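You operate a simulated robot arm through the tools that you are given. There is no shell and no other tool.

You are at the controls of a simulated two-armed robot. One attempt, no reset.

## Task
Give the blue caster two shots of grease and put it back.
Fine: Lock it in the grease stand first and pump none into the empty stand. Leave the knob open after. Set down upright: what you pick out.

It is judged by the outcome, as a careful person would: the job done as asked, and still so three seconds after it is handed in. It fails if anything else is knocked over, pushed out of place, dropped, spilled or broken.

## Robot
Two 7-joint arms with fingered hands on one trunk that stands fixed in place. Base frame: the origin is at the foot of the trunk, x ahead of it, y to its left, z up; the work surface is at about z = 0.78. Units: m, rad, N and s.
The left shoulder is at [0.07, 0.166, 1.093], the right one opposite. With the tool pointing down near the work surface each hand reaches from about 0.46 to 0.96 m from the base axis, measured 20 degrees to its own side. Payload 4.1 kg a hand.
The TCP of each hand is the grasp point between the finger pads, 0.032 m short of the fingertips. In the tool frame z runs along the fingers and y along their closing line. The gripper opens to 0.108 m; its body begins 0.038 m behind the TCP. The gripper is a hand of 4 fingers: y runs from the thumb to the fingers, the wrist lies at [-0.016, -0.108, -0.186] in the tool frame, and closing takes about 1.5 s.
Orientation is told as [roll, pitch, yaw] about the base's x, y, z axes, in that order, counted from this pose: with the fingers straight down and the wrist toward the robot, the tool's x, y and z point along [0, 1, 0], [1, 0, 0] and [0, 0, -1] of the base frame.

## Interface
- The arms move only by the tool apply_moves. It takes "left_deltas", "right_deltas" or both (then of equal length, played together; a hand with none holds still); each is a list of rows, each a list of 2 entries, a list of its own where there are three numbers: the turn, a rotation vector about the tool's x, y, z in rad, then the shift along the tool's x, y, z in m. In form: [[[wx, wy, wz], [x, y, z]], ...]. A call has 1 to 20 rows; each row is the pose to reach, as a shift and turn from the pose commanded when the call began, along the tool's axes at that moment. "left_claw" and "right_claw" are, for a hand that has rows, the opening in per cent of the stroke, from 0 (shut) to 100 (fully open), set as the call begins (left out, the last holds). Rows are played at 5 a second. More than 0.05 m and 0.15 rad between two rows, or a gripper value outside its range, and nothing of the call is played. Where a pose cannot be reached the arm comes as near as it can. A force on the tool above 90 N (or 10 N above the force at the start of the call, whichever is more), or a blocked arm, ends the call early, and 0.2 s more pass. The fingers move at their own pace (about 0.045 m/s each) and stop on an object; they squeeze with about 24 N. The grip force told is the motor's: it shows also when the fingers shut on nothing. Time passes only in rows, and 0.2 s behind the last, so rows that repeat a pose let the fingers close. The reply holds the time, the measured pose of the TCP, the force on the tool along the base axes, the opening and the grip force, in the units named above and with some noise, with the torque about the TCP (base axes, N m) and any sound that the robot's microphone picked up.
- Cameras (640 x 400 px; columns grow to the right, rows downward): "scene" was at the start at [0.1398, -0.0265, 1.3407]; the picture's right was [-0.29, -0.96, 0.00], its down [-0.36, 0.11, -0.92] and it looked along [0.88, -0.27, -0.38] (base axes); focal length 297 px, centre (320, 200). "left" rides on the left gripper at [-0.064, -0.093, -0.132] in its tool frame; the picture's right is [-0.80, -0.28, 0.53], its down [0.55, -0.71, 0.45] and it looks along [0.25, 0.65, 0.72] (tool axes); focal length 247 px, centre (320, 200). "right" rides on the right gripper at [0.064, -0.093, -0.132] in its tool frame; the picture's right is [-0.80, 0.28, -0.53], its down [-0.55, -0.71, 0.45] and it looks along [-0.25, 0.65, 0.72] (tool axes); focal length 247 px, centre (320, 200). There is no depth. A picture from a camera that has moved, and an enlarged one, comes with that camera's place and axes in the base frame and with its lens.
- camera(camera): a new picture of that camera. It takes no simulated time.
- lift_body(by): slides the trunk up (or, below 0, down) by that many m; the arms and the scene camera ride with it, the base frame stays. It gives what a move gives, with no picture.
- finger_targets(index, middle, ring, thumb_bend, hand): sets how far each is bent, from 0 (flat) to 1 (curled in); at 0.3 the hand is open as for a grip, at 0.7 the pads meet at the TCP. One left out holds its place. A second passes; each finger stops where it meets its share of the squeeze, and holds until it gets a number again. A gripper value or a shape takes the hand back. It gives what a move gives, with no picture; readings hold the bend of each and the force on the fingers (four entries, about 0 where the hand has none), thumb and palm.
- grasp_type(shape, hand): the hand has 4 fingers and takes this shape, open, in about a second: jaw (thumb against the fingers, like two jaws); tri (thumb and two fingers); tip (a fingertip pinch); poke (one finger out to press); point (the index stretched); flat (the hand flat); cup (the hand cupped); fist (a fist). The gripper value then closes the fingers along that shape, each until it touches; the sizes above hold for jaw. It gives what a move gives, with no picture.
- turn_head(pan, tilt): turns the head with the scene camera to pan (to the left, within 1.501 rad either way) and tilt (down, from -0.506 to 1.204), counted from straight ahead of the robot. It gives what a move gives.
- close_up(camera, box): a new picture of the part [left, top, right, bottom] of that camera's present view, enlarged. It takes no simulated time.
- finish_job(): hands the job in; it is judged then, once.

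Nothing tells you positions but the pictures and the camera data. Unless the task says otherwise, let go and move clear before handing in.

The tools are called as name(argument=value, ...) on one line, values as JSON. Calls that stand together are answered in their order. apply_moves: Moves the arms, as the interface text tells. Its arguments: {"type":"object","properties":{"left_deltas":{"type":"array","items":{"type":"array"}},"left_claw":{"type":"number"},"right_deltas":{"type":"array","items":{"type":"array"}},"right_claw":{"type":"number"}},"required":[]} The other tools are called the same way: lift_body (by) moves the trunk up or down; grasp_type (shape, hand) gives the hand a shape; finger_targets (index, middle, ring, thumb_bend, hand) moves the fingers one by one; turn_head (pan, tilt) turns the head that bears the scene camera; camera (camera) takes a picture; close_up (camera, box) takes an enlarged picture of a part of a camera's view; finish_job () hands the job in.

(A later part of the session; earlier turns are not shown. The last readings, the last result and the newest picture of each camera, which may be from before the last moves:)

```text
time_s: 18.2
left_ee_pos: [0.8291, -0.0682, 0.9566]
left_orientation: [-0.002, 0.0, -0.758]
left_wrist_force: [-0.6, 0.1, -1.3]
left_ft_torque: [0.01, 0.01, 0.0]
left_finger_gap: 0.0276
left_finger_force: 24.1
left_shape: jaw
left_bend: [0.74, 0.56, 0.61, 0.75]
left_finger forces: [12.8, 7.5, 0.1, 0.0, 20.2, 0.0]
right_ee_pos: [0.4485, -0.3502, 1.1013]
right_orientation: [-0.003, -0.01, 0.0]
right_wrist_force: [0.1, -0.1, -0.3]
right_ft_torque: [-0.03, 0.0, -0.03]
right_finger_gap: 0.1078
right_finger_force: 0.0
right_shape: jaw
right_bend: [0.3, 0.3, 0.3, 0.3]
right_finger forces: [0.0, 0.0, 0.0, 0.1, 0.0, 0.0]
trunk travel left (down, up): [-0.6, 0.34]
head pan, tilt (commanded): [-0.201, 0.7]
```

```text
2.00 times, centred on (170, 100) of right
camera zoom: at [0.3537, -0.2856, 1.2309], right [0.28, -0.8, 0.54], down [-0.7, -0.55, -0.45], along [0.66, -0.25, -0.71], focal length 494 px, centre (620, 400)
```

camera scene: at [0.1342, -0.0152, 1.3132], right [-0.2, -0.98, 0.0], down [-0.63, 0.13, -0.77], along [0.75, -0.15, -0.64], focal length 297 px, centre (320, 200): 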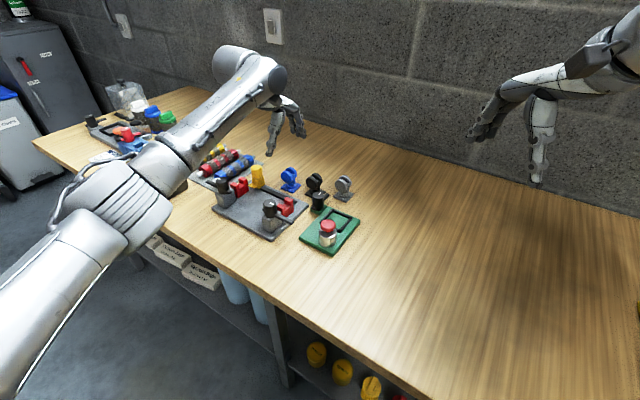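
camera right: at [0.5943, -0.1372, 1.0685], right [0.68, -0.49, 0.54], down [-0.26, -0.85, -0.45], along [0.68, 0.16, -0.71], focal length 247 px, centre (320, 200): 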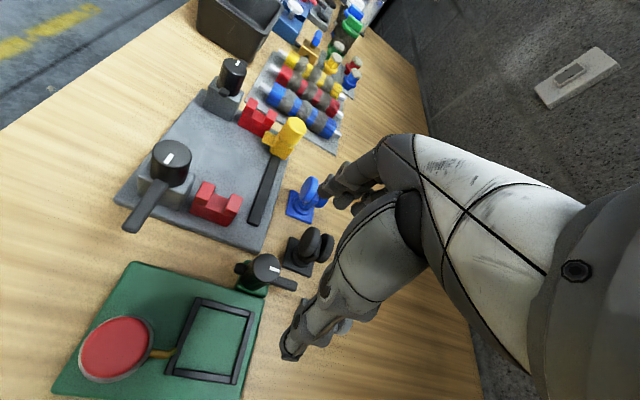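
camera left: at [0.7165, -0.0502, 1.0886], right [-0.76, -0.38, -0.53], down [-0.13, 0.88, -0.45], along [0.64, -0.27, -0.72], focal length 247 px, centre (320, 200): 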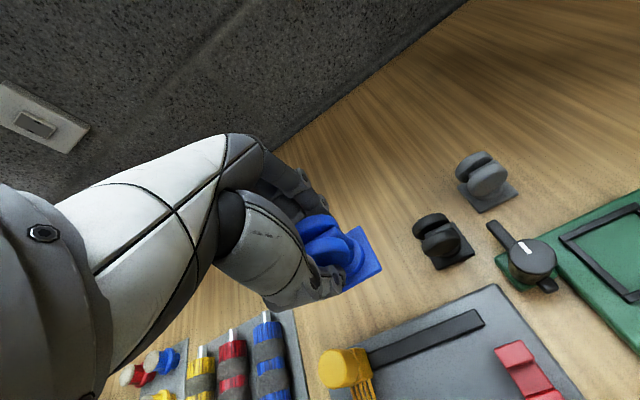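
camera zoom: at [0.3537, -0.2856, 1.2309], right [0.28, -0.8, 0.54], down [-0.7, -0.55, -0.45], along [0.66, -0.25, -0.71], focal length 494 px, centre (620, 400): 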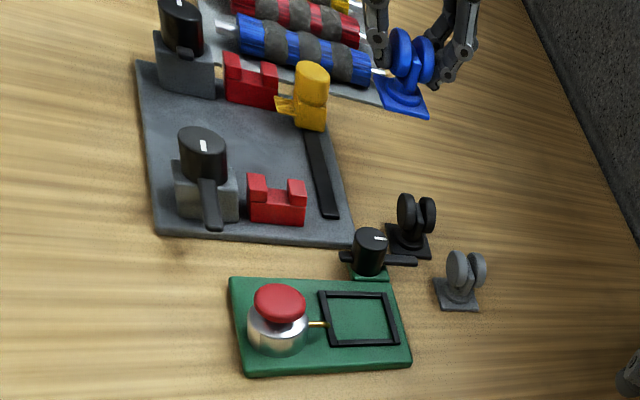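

The caster lifted cleanly. I'll measure how it sits in the hand so I can place it precisely in the nest.

close_up(camera="left", box=[270, 190, 400, 310])

close_up(camera="scene", box=[265, 110, 315, 165])

close_up(camera="right", box=[120, 130, 230, 195])

```text
3.33 times, centred on (335, 250) of left
camera zoom: at [0.7165, -0.0502, 1.0886], right [-0.76, -0.38, -0.53], down [-0.13, 0.88, -0.45], along [0.64, -0.27, -0.72], focal length 823 px, centre (270, 33)
```

zoom: 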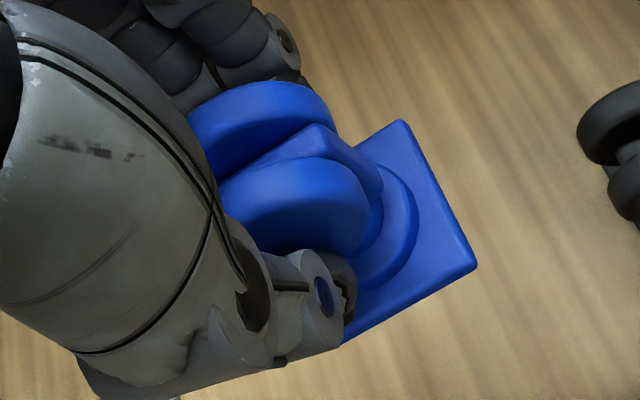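

```text
7.27 times, centred on (290, 138) of scene
camera zoom: at [0.1351, -0.0162, 1.313], right [-0.2, -0.98, 0.0], down [-0.63, 0.13, -0.76], along [0.75, -0.15, -0.64], focal length 2163 px, centre (538, 654)
```

zoom: 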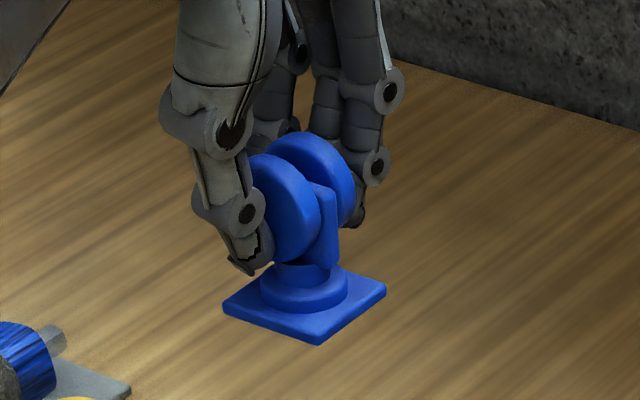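

```text
5.82 times, centred on (175, 162) of right
camera zoom: at [0.3537, -0.2856, 1.2309], right [0.28, -0.8, 0.54], down [-0.7, -0.55, -0.45], along [0.66, -0.25, -0.71], focal length 1437 px, centre (1164, 418)
```

zoom: 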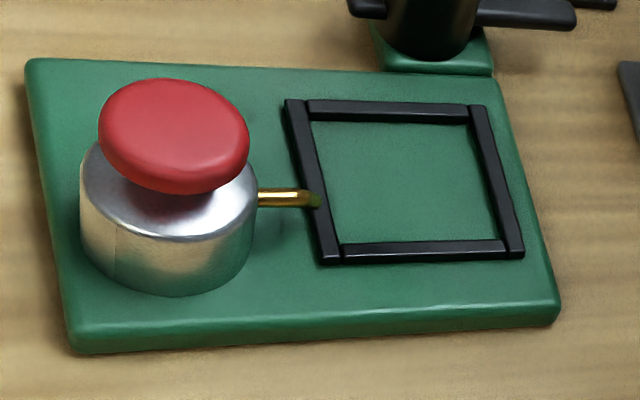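

The caster sits square in the hand, with its plate centre about 5 mm toward the tool's -x side of the TCP. I'll check how far the fingers spread so they won't touch the knob at the nest.

close_up(camera="right", box=[230, 0, 310, 65])

close_up(camera="scene", box=[265, 85, 325, 165])

```text
6.15 times, centred on (270, 32) of right
camera zoom: at [0.3537, -0.2856, 1.2309], right [0.28, -0.8, 0.54], down [-0.7, -0.55, -0.45], along [0.66, -0.25, -0.71], focal length 1520 px, centre (628, 1231)
```

zoom: 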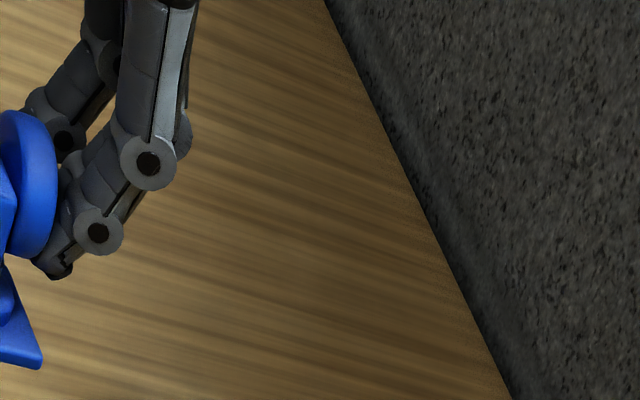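

```text
5.00 times, centred on (295, 125) of scene
camera zoom: at [0.1351, -0.0162, 1.313], right [-0.2, -0.98, 0.0], down [-0.63, 0.13, -0.76], along [0.75, -0.15, -0.64], focal length 1487 px, centre (445, 575)
```

zoom: 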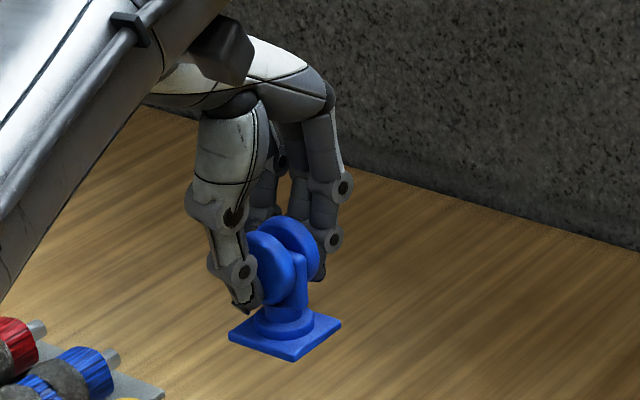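

The fingers should clear the knob by a few millimetres. I'll carry the caster over to a hover above the nest, with the TCP near (0.6555, -0.1597).

apply_moves(left_deltas=[[[0, 0, 0.005], [-0.025, -0.0085, 0]], [[0, 0, 0.011], [-0.062, -0.021, 0]], [[0, 0, 0.017], [-0.1, -0.034, 0]], [[0, 0, 0.023], [-0.137, -0.0465, 0]], [[0, 0, 0.029], [-0.168, -0.057, 0]], [[0, 0, 0.034], [-0.1858, -0.0631, 0]], [[0, 0, 0.034], [-0.1858, -0.0631, 0]]])

camera(camera="left")

camera(camera="scene")

close_up(camera="right", box=[60, 40, 300, 220])

```text
time_s: 19.8
left_ee_pos: [0.6544, -0.1568, 0.9564]
left_orientation: [-0.001, -0.002, -0.792]
left_wrist_force: [0.5, 0.0, -1.3]
left_ft_torque: [-0.02, -0.02, 0.03]
left_finger_gap: 0.0275
left_finger_force: 23.6
left_shape: jaw
left_bend: [0.74, 0.56, 0.61, 0.75]
left_finger forces: [12.7, 7.5, 0.1, 0.0, 20.2, 0.0]
right_ee_pos: [0.4484, -0.3494, 1.1023]
right_orientation: [-0.001, -0.007, -0.002]
right_wrist_force: [0.6, 0.1, -0.1]
right_ft_torque: [-0.03, 0.0, 0.01]
right_finger_gap: 0.1077
right_finger_force: 0.1
right_shape: jaw
right_bend: [0.3, 0.3, 0.3, 0.3]
right_finger forces: [0.0, 0.0, 0.0, 0.0, 0.0, 0.0]
trunk travel left (down, up): [-0.6, 0.34]
head pan, tilt (commanded): [-0.201, 0.7]
```

```text
taken
camera left: at [0.5436, -0.1362, 1.0881], right [-0.77, -0.36, -0.53], down [-0.1, 0.89, -0.45], along [0.63, -0.29, -0.72], focal length 247 px, centre (320, 200)
```

left: 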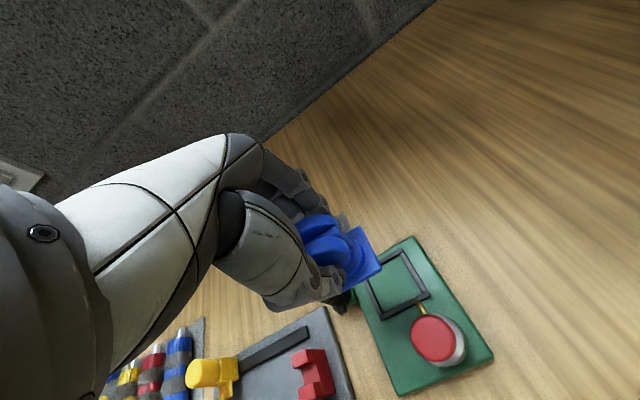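

```text
taken
camera scene: at [0.1348, -0.0162, 1.3131], right [-0.2, -0.98, 0.0], down [-0.63, 0.13, -0.76], along [0.75, -0.15, -0.64], focal length 297 px, centre (320, 200)
```

scene: 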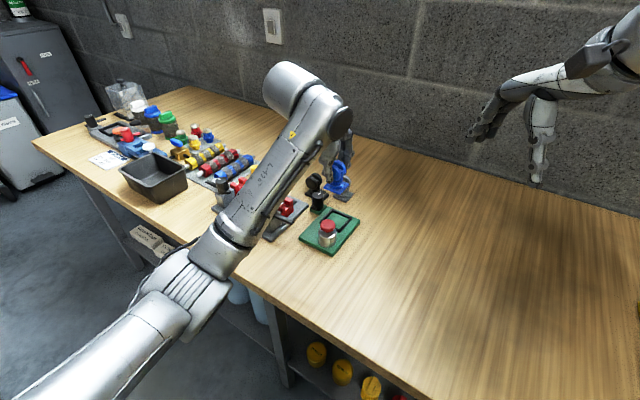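

```text
2.22 times, centred on (180, 130) of right
camera zoom: at [0.3535, -0.2856, 1.231], right [0.28, -0.8, 0.54], down [-0.7, -0.55, -0.45], along [0.66, -0.25, -0.71], focal length 549 px, centre (631, 356)
```

zoom: 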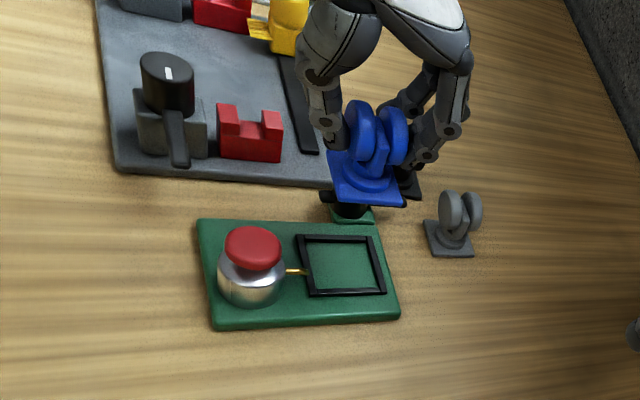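

I'm hovering above the nest. I'll measure the nest in the left hand camera so the plate and nest can be compared in the same view.

close_up(camera="left", box=[320, 210, 500, 390])

close_up(camera="left", box=[340, 230, 440, 330])

close_up(camera="scene", box=[295, 140, 375, 260])

```text
2.22 times, centred on (410, 300) of left
camera zoom: at [0.5436, -0.1362, 1.0881], right [-0.77, -0.36, -0.53], down [-0.1, 0.89, -0.45], along [0.63, -0.29, -0.72], focal length 549 px, centre (120, -22)
```

zoom: 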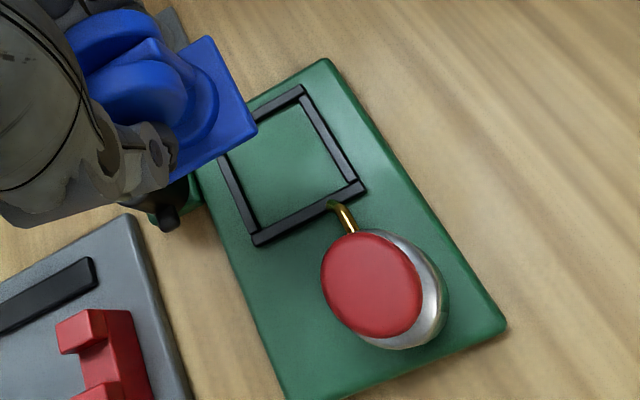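

```text
4.00 times, centred on (390, 280) of left
camera zoom: at [0.5436, -0.1362, 1.0881], right [-0.77, -0.36, -0.53], down [-0.1, 0.89, -0.45], along [0.63, -0.29, -0.72], focal length 988 px, centre (40, -120)
```

zoom: 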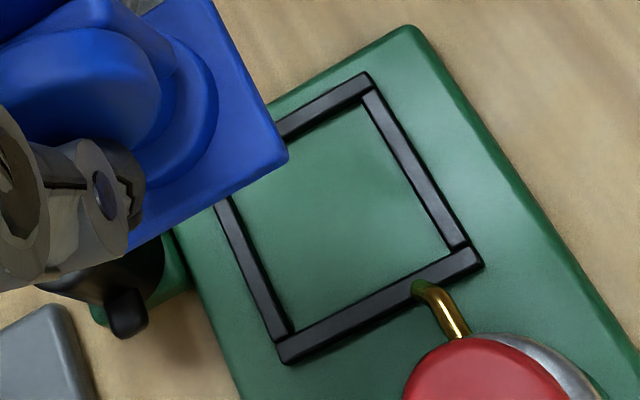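

```text
3.33 times, centred on (335, 200) of scene
camera zoom: at [0.1348, -0.0162, 1.3131], right [-0.2, -0.98, 0.0], down [-0.63, 0.13, -0.76], along [0.75, -0.15, -0.64], focal length 991 px, centre (270, 200)
```

zoom: 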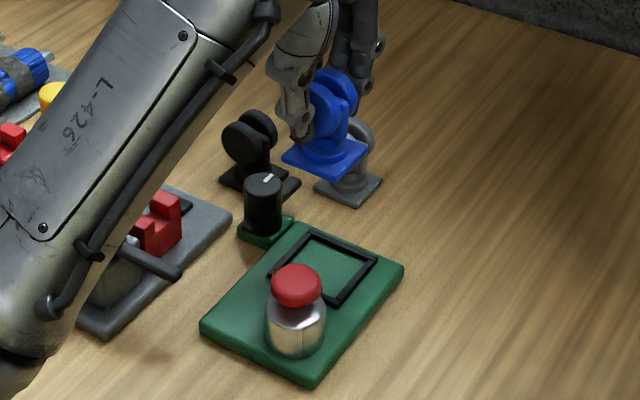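

The nest and plate agree to within 2–3 mm, and the inner nest leaves about ±3 mm of slack. I'll apply the correction and come down until the plate is about 15 mm above the frame, then re-measure.

apply_moves(left_deltas=[[[0, 0, 0], [-0.0017, 0.0022, 0.02]], [[0, 0, 0], [-0.0017, 0.0022, 0.045]], [[0, 0, 0], [-0.0017, 0.0022, 0.07]], [[0, 0, 0], [-0.0017, 0.0022, 0.087]], [[0, 0, 0], [-0.0017, 0.0022, 0.087]]])

close_up(camera="left", box=[310, 200, 460, 340])

close_up(camera="right", box=[120, 90, 240, 190])

close_up(camera="scene", box=[295, 160, 375, 260])

```text
time_s: 21.0
left_ee_pos: [0.6547, -0.1612, 0.8688]
left_orientation: [0.0, -0.001, -0.794]
left_wrist_force: [-0.2, 0.3, -1.2]
left_ft_torque: [0.01, 0.0, 0.01]
left_finger_gap: 0.0275
left_finger_force: 24.2
left_shape: jaw
left_bend: [0.74, 0.56, 0.61, 0.75]
left_finger forces: [12.7, 7.5, 0.1, 0.1, 20.3, 0.0]
right_ee_pos: [0.448, -0.3503, 1.1018]
right_orientation: [-0.003, -0.01, -0.001]
right_wrist_force: [0.0, 0.8, -0.3]
right_ft_torque: [-0.03, -0.01, 0.04]
right_finger_gap: 0.108
right_finger_force: 0.0
right_shape: jaw
right_bend: [0.3, 0.3, 0.3, 0.3]
right_finger forces: [0.0, 0.1, 0.0, 0.1, 0.0, 0.0]
trunk travel left (down, up): [-0.6, 0.34]
head pan, tilt (commanded): [-0.201, 0.7]
```

```text
2.86 times, centred on (385, 270) of left
camera zoom: at [0.543, -0.139, 1.0008], right [-0.77, -0.36, -0.53], down [-0.1, 0.89, -0.45], along [0.63, -0.29, -0.72], focal length 706 px, centre (134, 0)
```

zoom: 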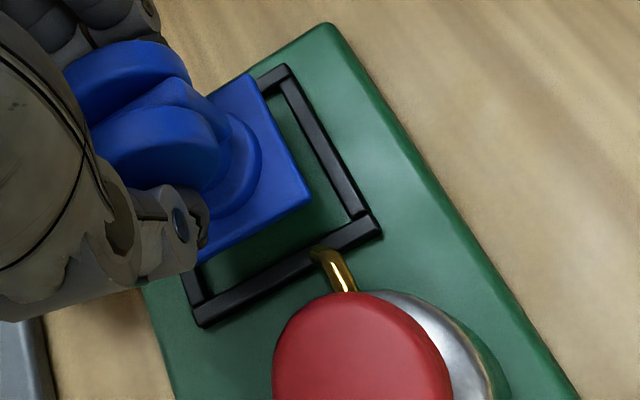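

```text
4.00 times, centred on (180, 140) of right
camera zoom: at [0.3532, -0.2857, 1.231], right [0.28, -0.8, 0.54], down [-0.7, -0.55, -0.45], along [0.66, -0.25, -0.71], focal length 988 px, centre (880, 440)
```

zoom: 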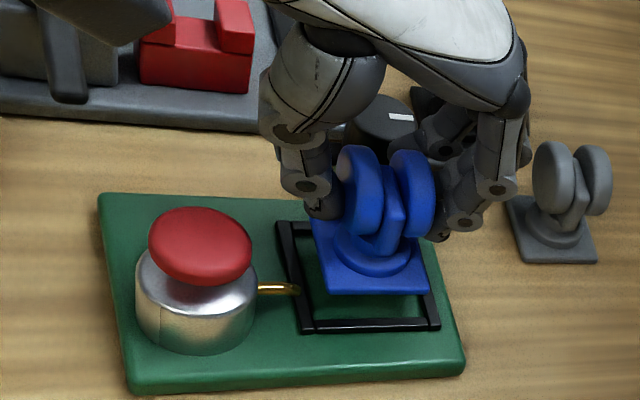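

```text
4.00 times, centred on (335, 210) of scene
camera zoom: at [0.1345, -0.0163, 1.3131], right [-0.2, -0.98, 0.0], down [-0.63, 0.13, -0.76], along [0.75, -0.15, -0.64], focal length 1190 px, centre (260, 160)
```

zoom: 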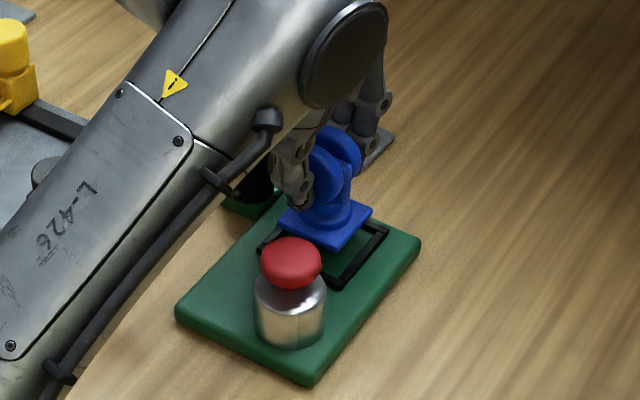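

The plate now lines up with the nest to within about 1–2 mm in the hand view. I'll take tighter close-ups to confirm before the final descent.

close_up(camera="right", box=[145, 135, 195, 180])

close_up(camera="left", box=[345, 205, 400, 275])

close_up(camera="scene", box=[310, 185, 350, 235])

close_up(camera="right", box=[190, 100, 250, 160])

```text
8.89 times, centred on (170, 158) of right
camera zoom: at [0.3532, -0.2857, 1.231], right [0.28, -0.8, 0.54], down [-0.7, -0.55, -0.45], along [0.66, -0.25, -0.71], focal length 2195 px, centre (1653, 578)
```

zoom: 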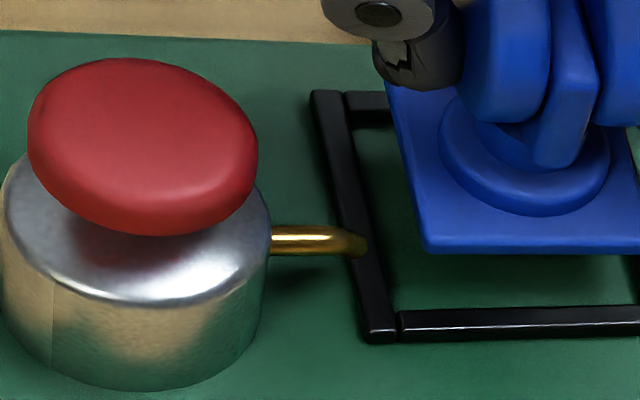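

```text
5.71 times, centred on (372, 240) of left
camera zoom: at [0.543, -0.139, 1.0008], right [-0.77, -0.36, -0.53], down [-0.1, 0.89, -0.45], along [0.63, -0.29, -0.72], focal length 1411 px, centre (20, -29)
```

zoom: 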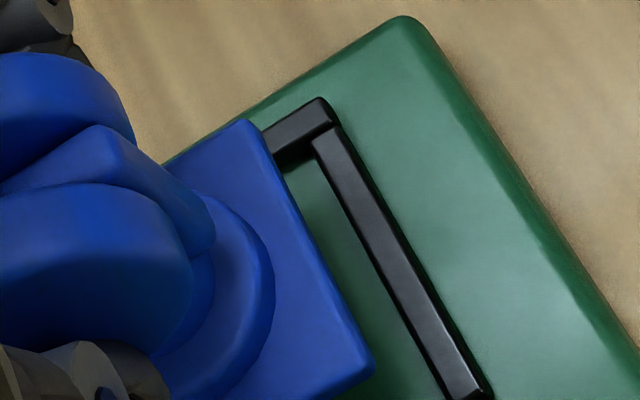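

```text
8.00 times, centred on (330, 210) of scene
camera zoom: at [0.1345, -0.0163, 1.3131], right [-0.2, -0.98, 0.0], down [-0.63, 0.13, -0.76], along [0.75, -0.15, -0.64], focal length 2379 px, centre (240, 120)
```

zoom: 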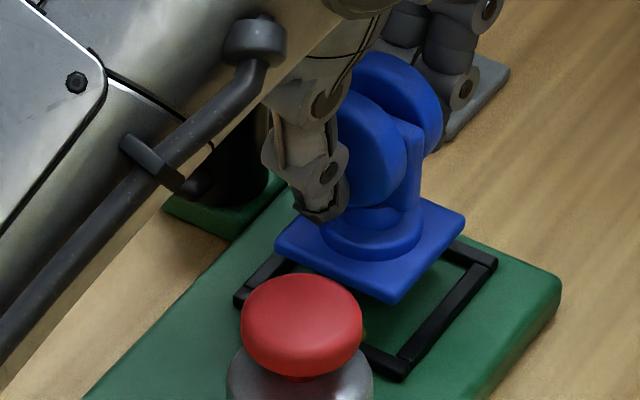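

```text
6.67 times, centred on (220, 130) of right
camera zoom: at [0.3532, -0.2857, 1.231], right [0.28, -0.8, 0.54], down [-0.7, -0.55, -0.45], along [0.66, -0.25, -0.71], focal length 1646 px, centre (987, 667)
```

zoom: 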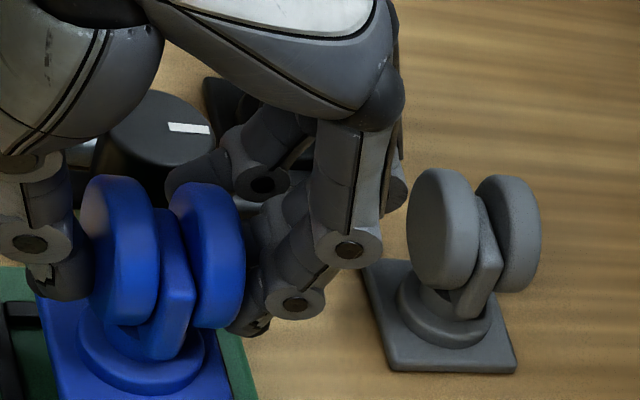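

From this angle the idle ring finger would come within about a millimetre of the knob on the final descent, which is too tight. I'll go back up and set the caster down on open table to the right, where I can switch to a thumb-plus-two-fingers grip.

apply_moves(left_deltas=[[[0, 0, 0], [0, 0, -0.02]], [[0, 0, 0], [0, 0, -0.05]], [[0, 0, 0], [0, 0, -0.081]], [[0, 0, 0], [-0.0223, 0.0264, -0.081]], [[0, 0, 0], [-0.0446, 0.0527, -0.081]], [[0, 0, 0], [-0.0668, 0.0791, -0.081]], [[0, 0, 0], [-0.0891, 0.1054, -0.081]], [[0, 0, 0], [-0.0891, 0.1054, -0.081]]])

camera(camera="left")

camera(camera="scene")

camera(camera="right")

```text
time_s: 22.8
left_ee_pos: [0.6662, -0.3006, 0.9538]
left_orientation: [-0.002, -0.002, -0.793]
left_wrist_force: [0.5, 0.3, -1.9]
left_ft_torque: [0.01, 0.03, -0.01]
left_finger_gap: 0.0277
left_finger_force: 23.7
left_shape: jaw
left_bend: [0.74, 0.56, 0.61, 0.75]
left_finger forces: [12.7, 7.5, 0.0, 0.0, 20.3, 0.0]
right_ee_pos: [0.4482, -0.3493, 1.1016]
right_orientation: [-0.004, -0.009, 0.001]
right_wrist_force: [-0.5, 0.3, 1.1]
right_ft_torque: [-0.01, -0.02, -0.01]
right_finger_gap: 0.1079
right_finger_force: 0.0
right_shape: jaw
right_bend: [0.3, 0.3, 0.3, 0.3]
right_finger forces: [0.0, 0.1, 0.0, 0.0, 0.0, 0.0]
trunk travel left (down, up): [-0.6, 0.34]
head pan, tilt (commanded): [-0.201, 0.7]
```

```text
taken
camera left: at [0.5542, -0.2786, 1.0848], right [-0.77, -0.36, -0.53], down [-0.1, 0.89, -0.45], along [0.63, -0.29, -0.72], focal length 247 px, centre (320, 200)
```

left: 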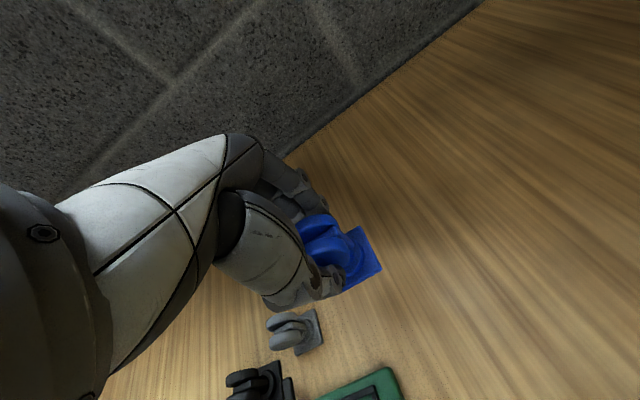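

```text
taken
camera scene: at [0.1348, -0.0152, 1.3131], right [-0.2, -0.98, 0.0], down [-0.63, 0.13, -0.76], along [0.75, -0.15, -0.64], focal length 297 px, centre (320, 200)
```

scene: 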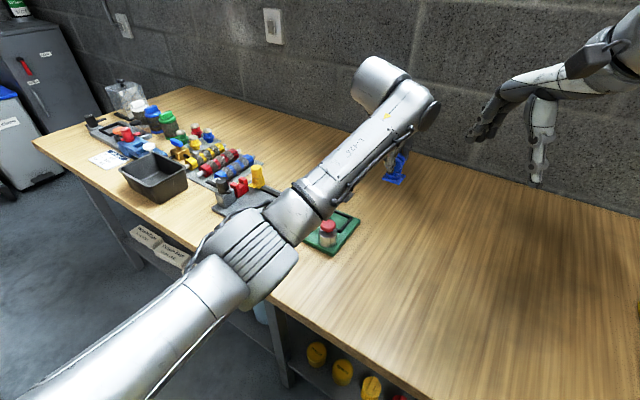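

```text
taken
camera right: at [0.3535, -0.2847, 1.2312], right [0.28, -0.8, 0.54], down [-0.7, -0.55, -0.45], along [0.66, -0.25, -0.71], focal length 247 px, centre (320, 200)
```

right: 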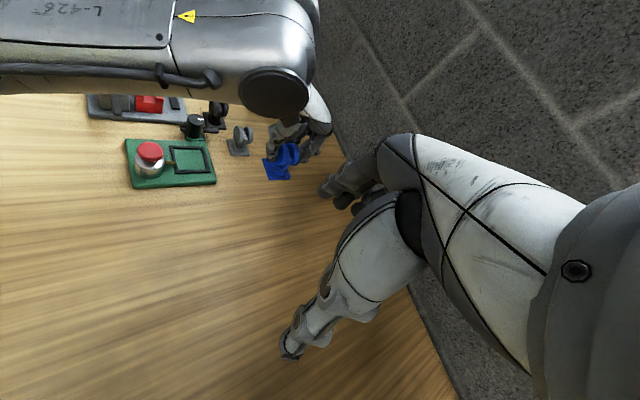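

There's nothing under the caster here. I'll lower it onto the open table.

apply_moves(left_deltas=[[[0, 0, 0], [0, 0, 0.03]], [[0, 0, 0], [0, 0, 0.06]], [[0, 0, 0], [0, 0, 0.09]], [[0, 0, 0], [0, 0, 0.105]], [[0, 0, 0], [0, 0, 0.111]], [[0, 0, 0], [0, 0, 0.1135]], [[0, 0, 0], [0, 0, 0.115]], [[0, 0, 0], [0, 0, 0.1158]]])

close_up(camera="right", box=[200, 110, 360, 210])

close_up(camera="left", box=[260, 180, 400, 320])

```text
time_s: 24.6
left_ee_pos: [0.6813, -0.2833, 0.8381]
left_orientation: [0.018, 0.0, -0.773]
left_wrist_force: [0.0, 0.0, -1.2]
left_ft_torque: [0.01, -0.03, 0.0]
left_finger_gap: 0.0274
left_finger_force: 24.2
left_shape: jaw
left_bend: [0.74, 0.56, 0.61, 0.75]
left_finger forces: [12.8, 7.6, 0.0, 0.0, 20.1, 0.1]
right_ee_pos: [0.4479, -0.3487, 1.1018]
right_orientation: [-0.002, -0.008, 0.0]
right_wrist_force: [1.1, -0.6, 0.1]
right_ft_torque: [0.0, -0.01, 0.0]
right_finger_gap: 0.1078
right_finger_force: 0.0
right_shape: jaw
right_bend: [0.3, 0.3, 0.3, 0.3]
right_finger forces: [0.0, 0.0, 0.1, 0.0, 0.1, 0.1]
trunk travel left (down, up): [-0.6, 0.34]
head pan, tilt (commanded): [-0.201, 0.7]
```

```text
4.00 times, centred on (280, 160) of right
camera zoom: at [0.3533, -0.2858, 1.231], right [0.28, -0.8, 0.54], down [-0.7, -0.55, -0.45], along [0.66, -0.25, -0.71], focal length 988 px, centre (480, 360)
```

zoom: 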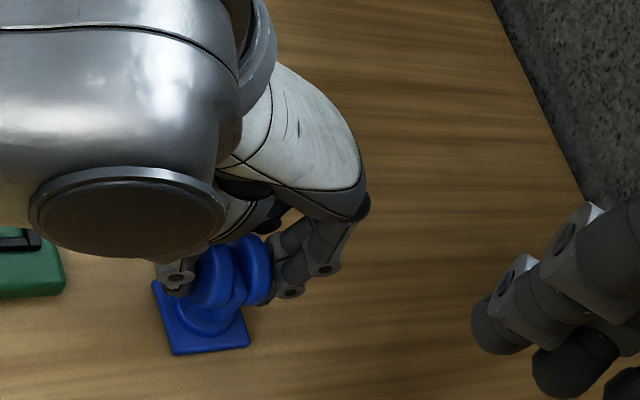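

```text
2.86 times, centred on (330, 250) of left
camera zoom: at [0.5665, -0.2657, 0.9685], right [-0.75, -0.37, -0.55], down [-0.12, 0.89, -0.44], along [0.65, -0.27, -0.71], focal length 706 px, centre (291, 57)
```

zoom: 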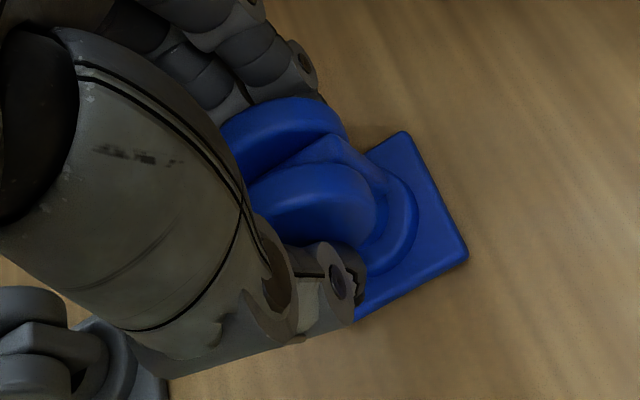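

The arm drifted about 2 cm from where I commanded it during that descent, so something may be limiting it. I'm looking before I do anything else.

camera(camera="scene")

camera(camera="right")

apply_moves(left_deltas=[[[0, 0, 0], [0, 0, 0]]])

```text
taken
camera scene: at [0.1346, -0.0164, 1.3131], right [-0.2, -0.98, 0.0], down [-0.63, 0.13, -0.76], along [0.75, -0.15, -0.64], focal length 297 px, centre (320, 200)
```

scene: 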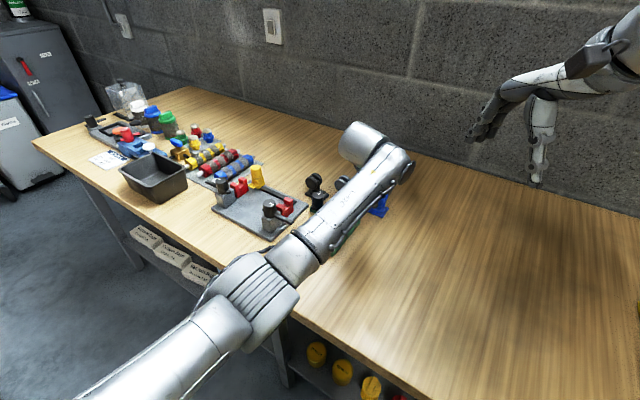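

```text
taken
camera right: at [0.3533, -0.2858, 1.231], right [0.28, -0.8, 0.54], down [-0.7, -0.55, -0.45], along [0.66, -0.25, -0.71], focal length 247 px, centre (320, 200)
```

right: 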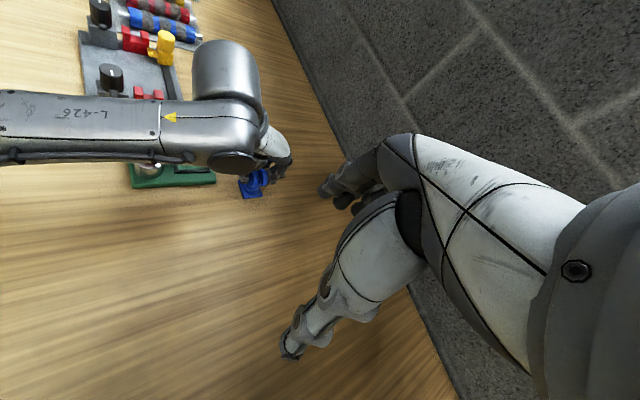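

```text
time_s: 25.0
left_ee_pos: [0.6805, -0.2829, 0.8371]
left_orientation: [0.016, -0.001, -0.771]
left_wrist_force: [-0.1, -0.2, 1.1]
left_ft_torque: [-0.07, 0.0, 0.01]
left_finger_gap: 0.0276
left_finger_force: 23.7
left_shape: jaw
left_bend: [0.74, 0.56, 0.61, 0.75]
left_finger forces: [13.0, 7.5, 0.0, 0.1, 20.3, 0.0]
right_ee_pos: [0.4488, -0.3503, 1.1023]
right_orientation: [-0.003, -0.01, 0.0]
right_wrist_force: [0.0, 0.1, -0.5]
right_ft_torque: [0.0, 0.0, -0.02]
right_finger_gap: 0.1081
right_finger_force: 0.0
right_shape: jaw
right_bend: [0.3, 0.3, 0.3, 0.3]
right_finger forces: [0.0, 0.0, 0.0, 0.0, 0.0, 0.0]
trunk travel left (down, up): [-0.6, 0.34]
head pan, tilt (commanded): [-0.201, 0.7]
```

The forearm passes well above the pump and nothing is touching, so this looks like a joint limit. The caster is already on the table at about (0.676, -0.285). I'll release it here and rise straight up.

apply_moves(left_deltas=[[[0, 0, 0], [0, 0, 0]], [[0, 0, 0], [0, 0, 0]], [[0, 0, 0], [0, 0, 0]], [[0, 0, 0], [0, 0, 0]], [[0, 0, 0], [0, 0, 0]]], left_claw=62)

close_up(camera="left", box=[260, 180, 400, 320])

close_up(camera="right", box=[200, 130, 320, 220])

```text
time_s: 26.2
left_ee_pos: [0.6809, -0.2818, 0.8351]
left_orientation: [0.015, 0.001, -0.77]
left_wrist_force: [0.4, -0.9, -0.9]
left_ft_torque: [0.0, -0.01, 0.01]
left_finger_gap: 0.0666
left_finger_force: 0.2
left_shape: jaw
left_bend: [0.28, 0.4, 0.38, 0.66]
left_finger forces: [0.0, 0.0, 0.1, 0.1, 0.1, 0.0]
right_ee_pos: [0.4476, -0.35, 1.1022]
right_orientation: [-0.002, -0.011, 0.0]
right_wrist_force: [0.1, 0.0, 0.0]
right_ft_torque: [-0.02, -0.01, -0.01]
right_finger_gap: 0.1078
right_finger_force: 0.1
right_shape: jaw
right_bend: [0.3, 0.3, 0.3, 0.3]
right_finger forces: [0.0, 0.0, 0.1, 0.0, 0.1, 0.0]
trunk travel left (down, up): [-0.6, 0.34]
head pan, tilt (commanded): [-0.201, 0.7]
```

```text
2.86 times, centred on (330, 250) of left
camera zoom: at [0.5669, -0.2644, 0.9661], right [-0.75, -0.37, -0.54], down [-0.12, 0.89, -0.44], along [0.65, -0.27, -0.72], focal length 706 px, centre (291, 57)
```

zoom: 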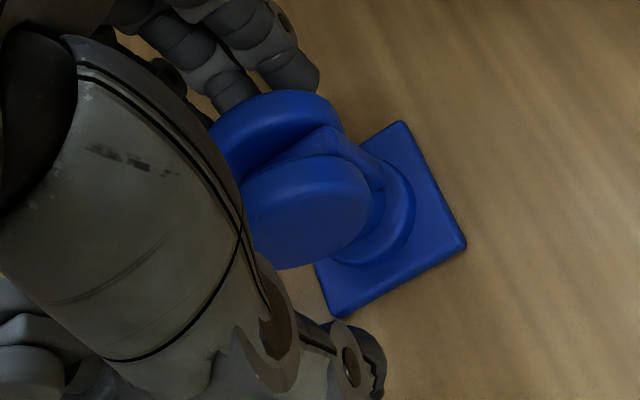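

```text
4.44 times, centred on (260, 175) of right
camera zoom: at [0.3531, -0.2857, 1.2311], right [0.28, -0.8, 0.54], down [-0.7, -0.55, -0.45], along [0.66, -0.25, -0.71], focal length 1098 px, centre (587, 311)
```

zoom: 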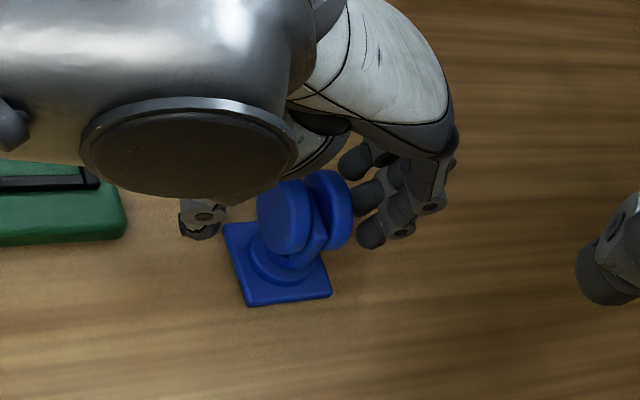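

The caster is standing upright and free. I'll raise the hand straight up and switch it to the tri shape for inspection.

apply_moves(left_deltas=[[[0, 0, 0], [0, 0, -0.01]], [[0, 0, 0], [0, 0, -0.03]], [[0, 0, 0], [0, 0, -0.06]], [[0, 0, 0], [0, 0, -0.09]], [[0, 0, 0], [0, 0, -0.115]]])

grasp_type(hand="left", shape="tri")

camera(camera="left")

close_up(camera="right", box=[180, 80, 340, 220])

close_up(camera="scene", box=[300, 90, 460, 260])

```text
time_s: 27.4
left_ee_pos: [0.6674, -0.2968, 0.9509]
left_orientation: [-0.003, -0.002, -0.794]
left_wrist_force: [-0.4, -0.3, 0.4]
left_ft_torque: [-0.01, -0.02, 0.02]
left_finger_gap: 0.0666
left_finger_force: 0.1
left_shape: jaw
left_bend: [0.28, 0.4, 0.38, 0.66]
left_finger forces: [0.0, 0.0, 0.1, 0.1, 0.0, 0.0]
right_ee_pos: [0.4478, -0.3502, 1.1024]
right_orientation: [-0.002, -0.01, 0.0]
right_wrist_force: [-0.8, -0.3, 0.0]
right_ft_torque: [0.02, -0.05, -0.01]
right_finger_gap: 0.1078
right_finger_force: 0.1
right_shape: jaw
right_bend: [0.3, 0.3, 0.3, 0.3]
right_finger forces: [0.1, 0.0, 0.1, 0.0, 0.0, 0.1]
trunk travel left (down, up): [-0.6, 0.34]
head pan, tilt (commanded): [-0.201, 0.7]
```

```text
time_s: 28.3
left_ee_pos: [0.6674, -0.2984, 0.9498]
left_orientation: [-0.002, -0.001, -0.794]
left_wrist_force: [0.1, 0.3, 0.0]
left_ft_torque: [-0.04, 0.01, 0.01]
left_finger_gap: 0.1078
left_finger_force: 0.1
left_shape: tri
left_bend: [0.3, 0.3, 0.99, 0.3]
left_finger forces: [0.0, 0.1, 0.1, 0.0, 0.0, 0.1]
right_ee_pos: [0.448, -0.3507, 1.1028]
right_orientation: [-0.002, -0.01, 0.0]
right_wrist_force: [-0.6, -0.5, 0.4]
right_ft_torque: [-0.04, -0.01, 0.0]
right_finger_gap: 0.1078
right_finger_force: 0.0
right_shape: jaw
right_bend: [0.3, 0.3, 0.3, 0.3]
right_finger forces: [0.1, 0.1, 0.0, 0.0, 0.0, 0.0]
trunk travel left (down, up): [-0.6, 0.34]
head pan, tilt (commanded): [-0.201, 0.7]
```

```text
taken
camera left: at [0.5559, -0.2765, 1.0816], right [-0.77, -0.36, -0.53], down [-0.1, 0.89, -0.45], along [0.63, -0.29, -0.72], focal length 247 px, centre (320, 200)
```

left: 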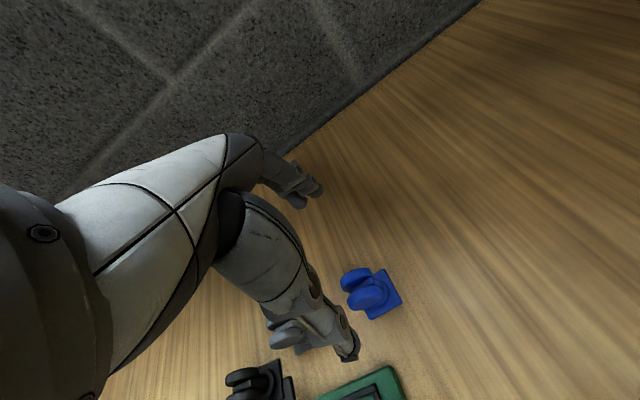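

```text
2.86 times, centred on (260, 150) of right
camera zoom: at [0.3531, -0.2857, 1.231], right [0.28, -0.8, 0.54], down [-0.7, -0.55, -0.45], along [0.66, -0.25, -0.71], focal length 706 px, centre (491, 343)
```

zoom: 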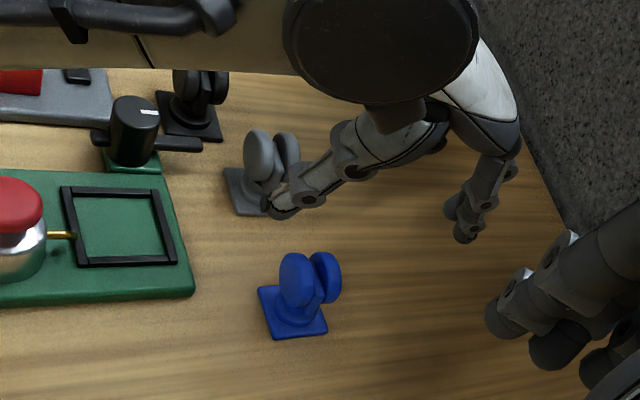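

```text
2.35 times, centred on (380, 175) of scene
camera zoom: at [0.1344, -0.0163, 1.3131], right [-0.2, -0.98, 0.0], down [-0.63, 0.13, -0.76], along [0.75, -0.15, -0.64], focal length 700 px, centre (179, 259)
```

zoom: 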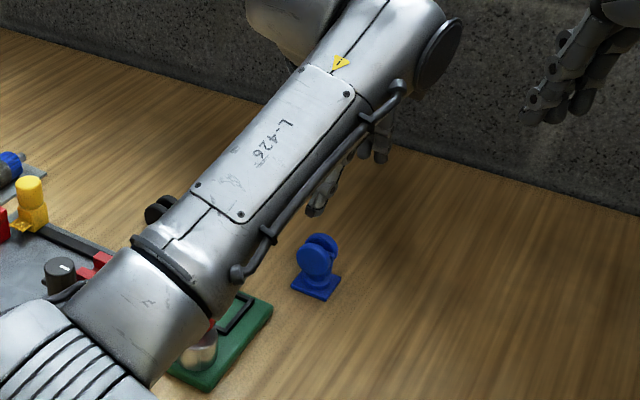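

In tri the ring finger is folded out of the way, as I wanted. I'll part-close in the air and measure the caster again for the regrasp.

apply_moves(left_deltas=[[[0, 0, 0], [0, 0, 0]], [[0, 0, 0], [0, 0, 0]], [[0, 0, 0], [0, 0, 0]], [[0, 0, 0], [0, 0, 0]], [[0, 0, 0], [0, 0, 0]]], left_claw=60)

close_up(camera="left", box=[260, 170, 420, 350])

close_up(camera="left", box=[330, 250, 420, 330])

close_up(camera="right", box=[220, 100, 340, 210])

```text
time_s: 29.5
left_ee_pos: [0.6679, -0.297, 0.9491]
left_orientation: [-0.001, -0.001, -0.795]
left_wrist_force: [0.8, -0.6, 1.1]
left_ft_torque: [0.0, -0.02, 0.0]
left_finger_gap: 0.0652
left_finger_force: 0.0
left_shape: tri
left_bend: [0.74, 0.41, 0.99, 0.66]
left_finger forces: [0.0, 0.0, 0.0, 0.1, 0.0, 0.0]
right_ee_pos: [0.4478, -0.3496, 1.102]
right_orientation: [-0.003, -0.011, 0.0]
right_wrist_force: [0.9, -0.2, -0.5]
right_ft_torque: [-0.03, 0.01, 0.03]
right_finger_gap: 0.1079
right_finger_force: 0.1
right_shape: jaw
right_bend: [0.3, 0.3, 0.3, 0.3]
right_finger forces: [0.1, 0.1, 0.0, 0.1, 0.0, 0.0]
trunk travel left (down, up): [-0.6, 0.34]
head pan, tilt (commanded): [-0.201, 0.7]
```

```text
2.22 times, centred on (340, 260) of left
camera zoom: at [0.5561, -0.2764, 1.0813], right [-0.77, -0.36, -0.53], down [-0.1, 0.89, -0.45], along [0.63, -0.29, -0.72], focal length 549 px, centre (276, 67)
```

zoom: 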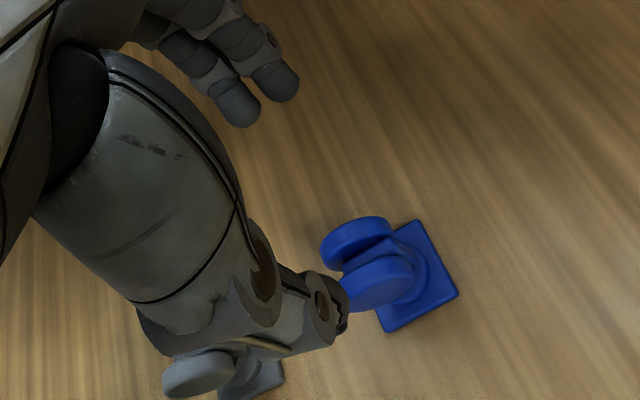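

```text
5.00 times, centred on (375, 290) of left
camera zoom: at [0.5561, -0.2764, 1.0813], right [-0.77, -0.36, -0.53], down [-0.1, 0.89, -0.45], along [0.63, -0.29, -0.72], focal length 1235 px, centre (45, -250)
```

zoom: 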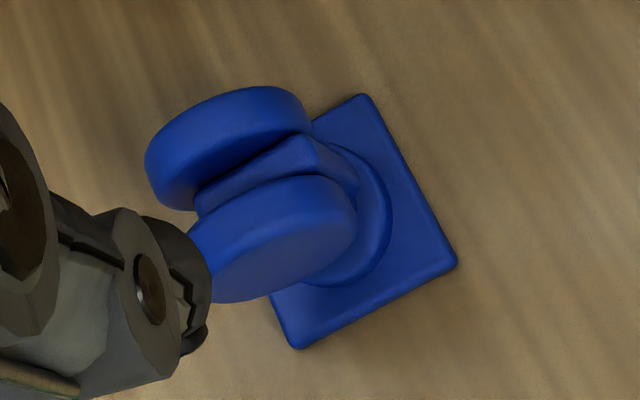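

```text
3.64 times, centred on (280, 155) of right
camera zoom: at [0.3532, -0.2857, 1.231], right [0.28, -0.8, 0.54], down [-0.7, -0.55, -0.45], along [0.66, -0.25, -0.71], focal length 898 px, centre (466, 364)
```

zoom: 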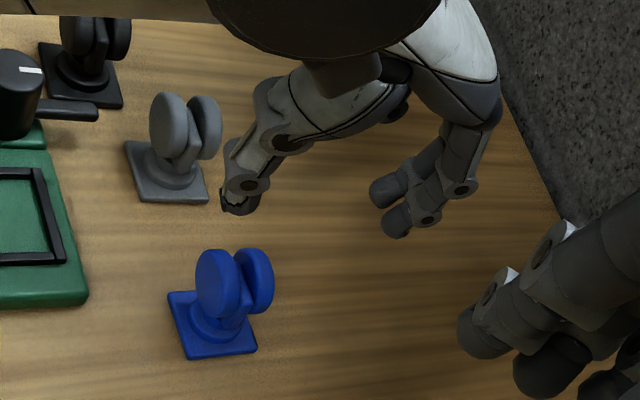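

The caster stands about 20 mm from the TCP along the tool's x, turned by roughly 2°. I'll move above it and descend in stages, watching the arm's tracking.

apply_moves(left_deltas=[[[0, 0, -0.015], [0.01, -0.0005, 0]], [[0, 0, -0.03], [0.0204, -0.001, 0]], [[0, 0, -0.03], [0.0204, -0.001, 0.03]], [[0, 0, -0.03], [0.0204, -0.001, 0.055]], [[0, 0, -0.03], [0.0204, -0.001, 0.055]]])

close_up(camera="left", box=[260, 170, 420, 350])

close_up(camera="right", box=[220, 100, 340, 210])

```text
time_s: 30.7
left_ee_pos: [0.6878, -0.2754, 0.8981]
left_orientation: [0.008, -0.004, -0.754]
left_wrist_force: [0.7, -0.2, 0.8]
left_ft_torque: [0.04, -0.01, -0.01]
left_finger_gap: 0.0653
left_finger_force: 0.0
left_shape: tri
left_bend: [0.74, 0.41, 0.99, 0.66]
left_finger forces: [0.0, 0.1, 0.0, 0.1, 0.1, 0.1]
right_ee_pos: [0.4467, -0.3503, 1.1022]
right_orientation: [-0.003, -0.009, -0.001]
right_wrist_force: [0.9, 0.9, -0.8]
right_ft_torque: [0.01, 0.01, 0.04]
right_finger_gap: 0.1079
right_finger_force: 0.1
right_shape: jaw
right_bend: [0.3, 0.3, 0.3, 0.3]
right_finger forces: [0.0, 0.0, 0.0, 0.0, 0.1, 0.0]
trunk travel left (down, up): [-0.6, 0.34]
head pan, tilt (commanded): [-0.201, 0.7]
```

```text
2.22 times, centred on (340, 260) of left
camera zoom: at [0.5745, -0.2599, 1.0295], right [-0.75, -0.39, -0.54], down [-0.14, 0.88, -0.45], along [0.65, -0.26, -0.71], focal length 549 px, centre (276, 67)
```

zoom: 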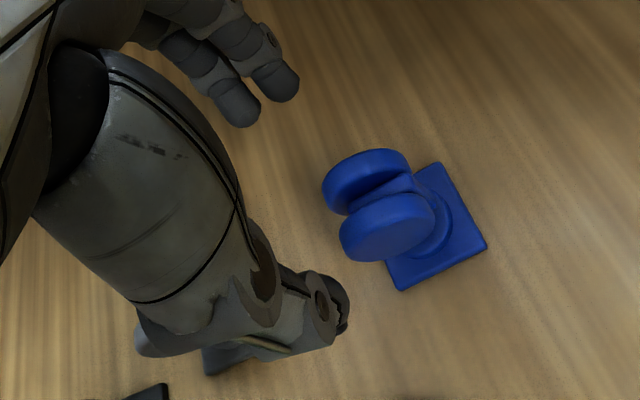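

```text
3.64 times, centred on (280, 155) of right
camera zoom: at [0.3529, -0.286, 1.2311], right [0.28, -0.8, 0.54], down [-0.7, -0.55, -0.45], along [0.66, -0.25, -0.71], focal length 898 px, centre (466, 364)
```

zoom: 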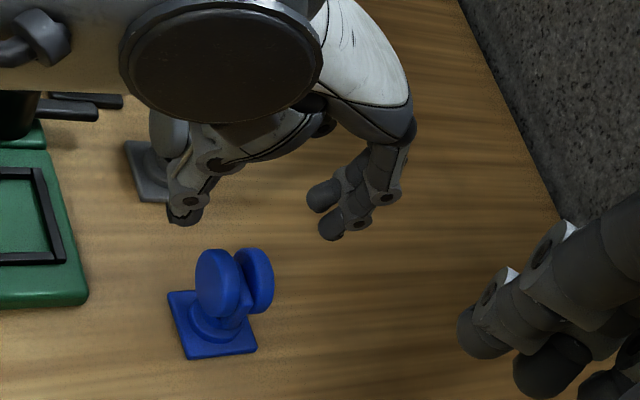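

The arm is drifting again as it goes down, so I need to know whether the forearm is touching something. I'm checking the pump and forearm from both views.

camera(camera="right")

camera(camera="scene")

close_up(camera="right", box=[60, 60, 260, 220])

```text
taken
camera right: at [0.3529, -0.286, 1.2311], right [0.28, -0.8, 0.54], down [-0.7, -0.55, -0.45], along [0.66, -0.25, -0.71], focal length 247 px, centre (320, 200)
```

right: 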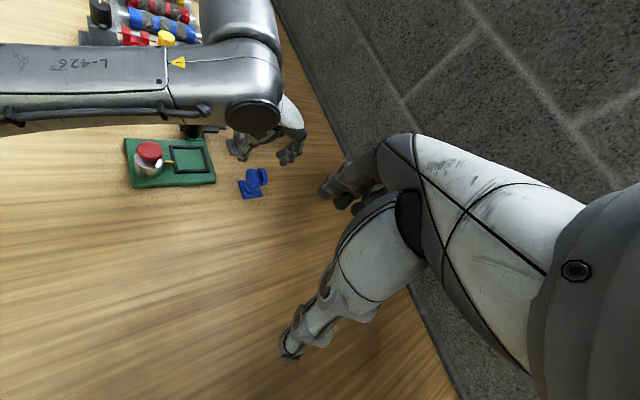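

```text
taken
camera scene: at [0.1341, -0.0166, 1.3132], right [-0.2, -0.98, 0.0], down [-0.63, 0.13, -0.76], along [0.75, -0.15, -0.64], focal length 297 px, centre (320, 200)
```

scene: 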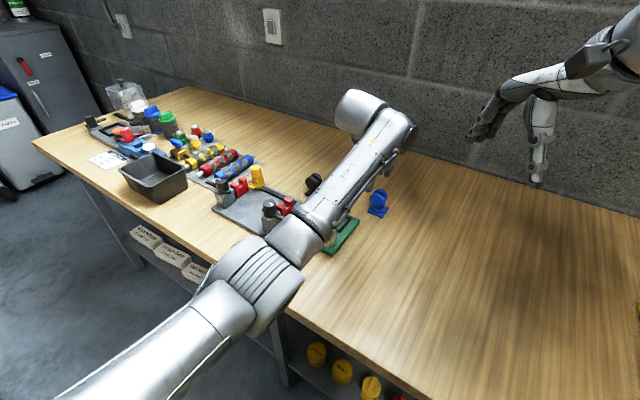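

```text
2.50 times, centred on (160, 140) of right
camera zoom: at [0.3529, -0.286, 1.2311], right [0.28, -0.8, 0.54], down [-0.7, -0.55, -0.45], along [0.66, -0.25, -0.71], focal length 617 px, centre (720, 350)
```

zoom: 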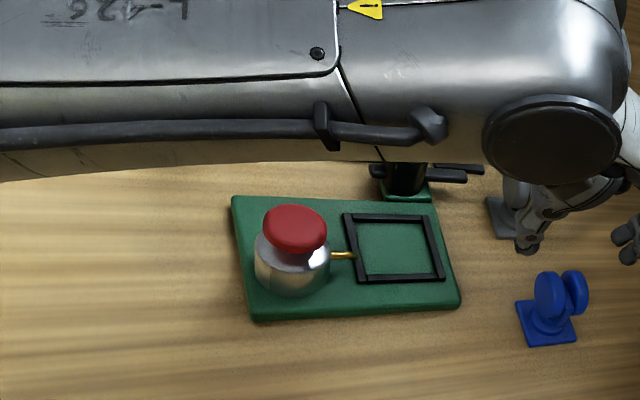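

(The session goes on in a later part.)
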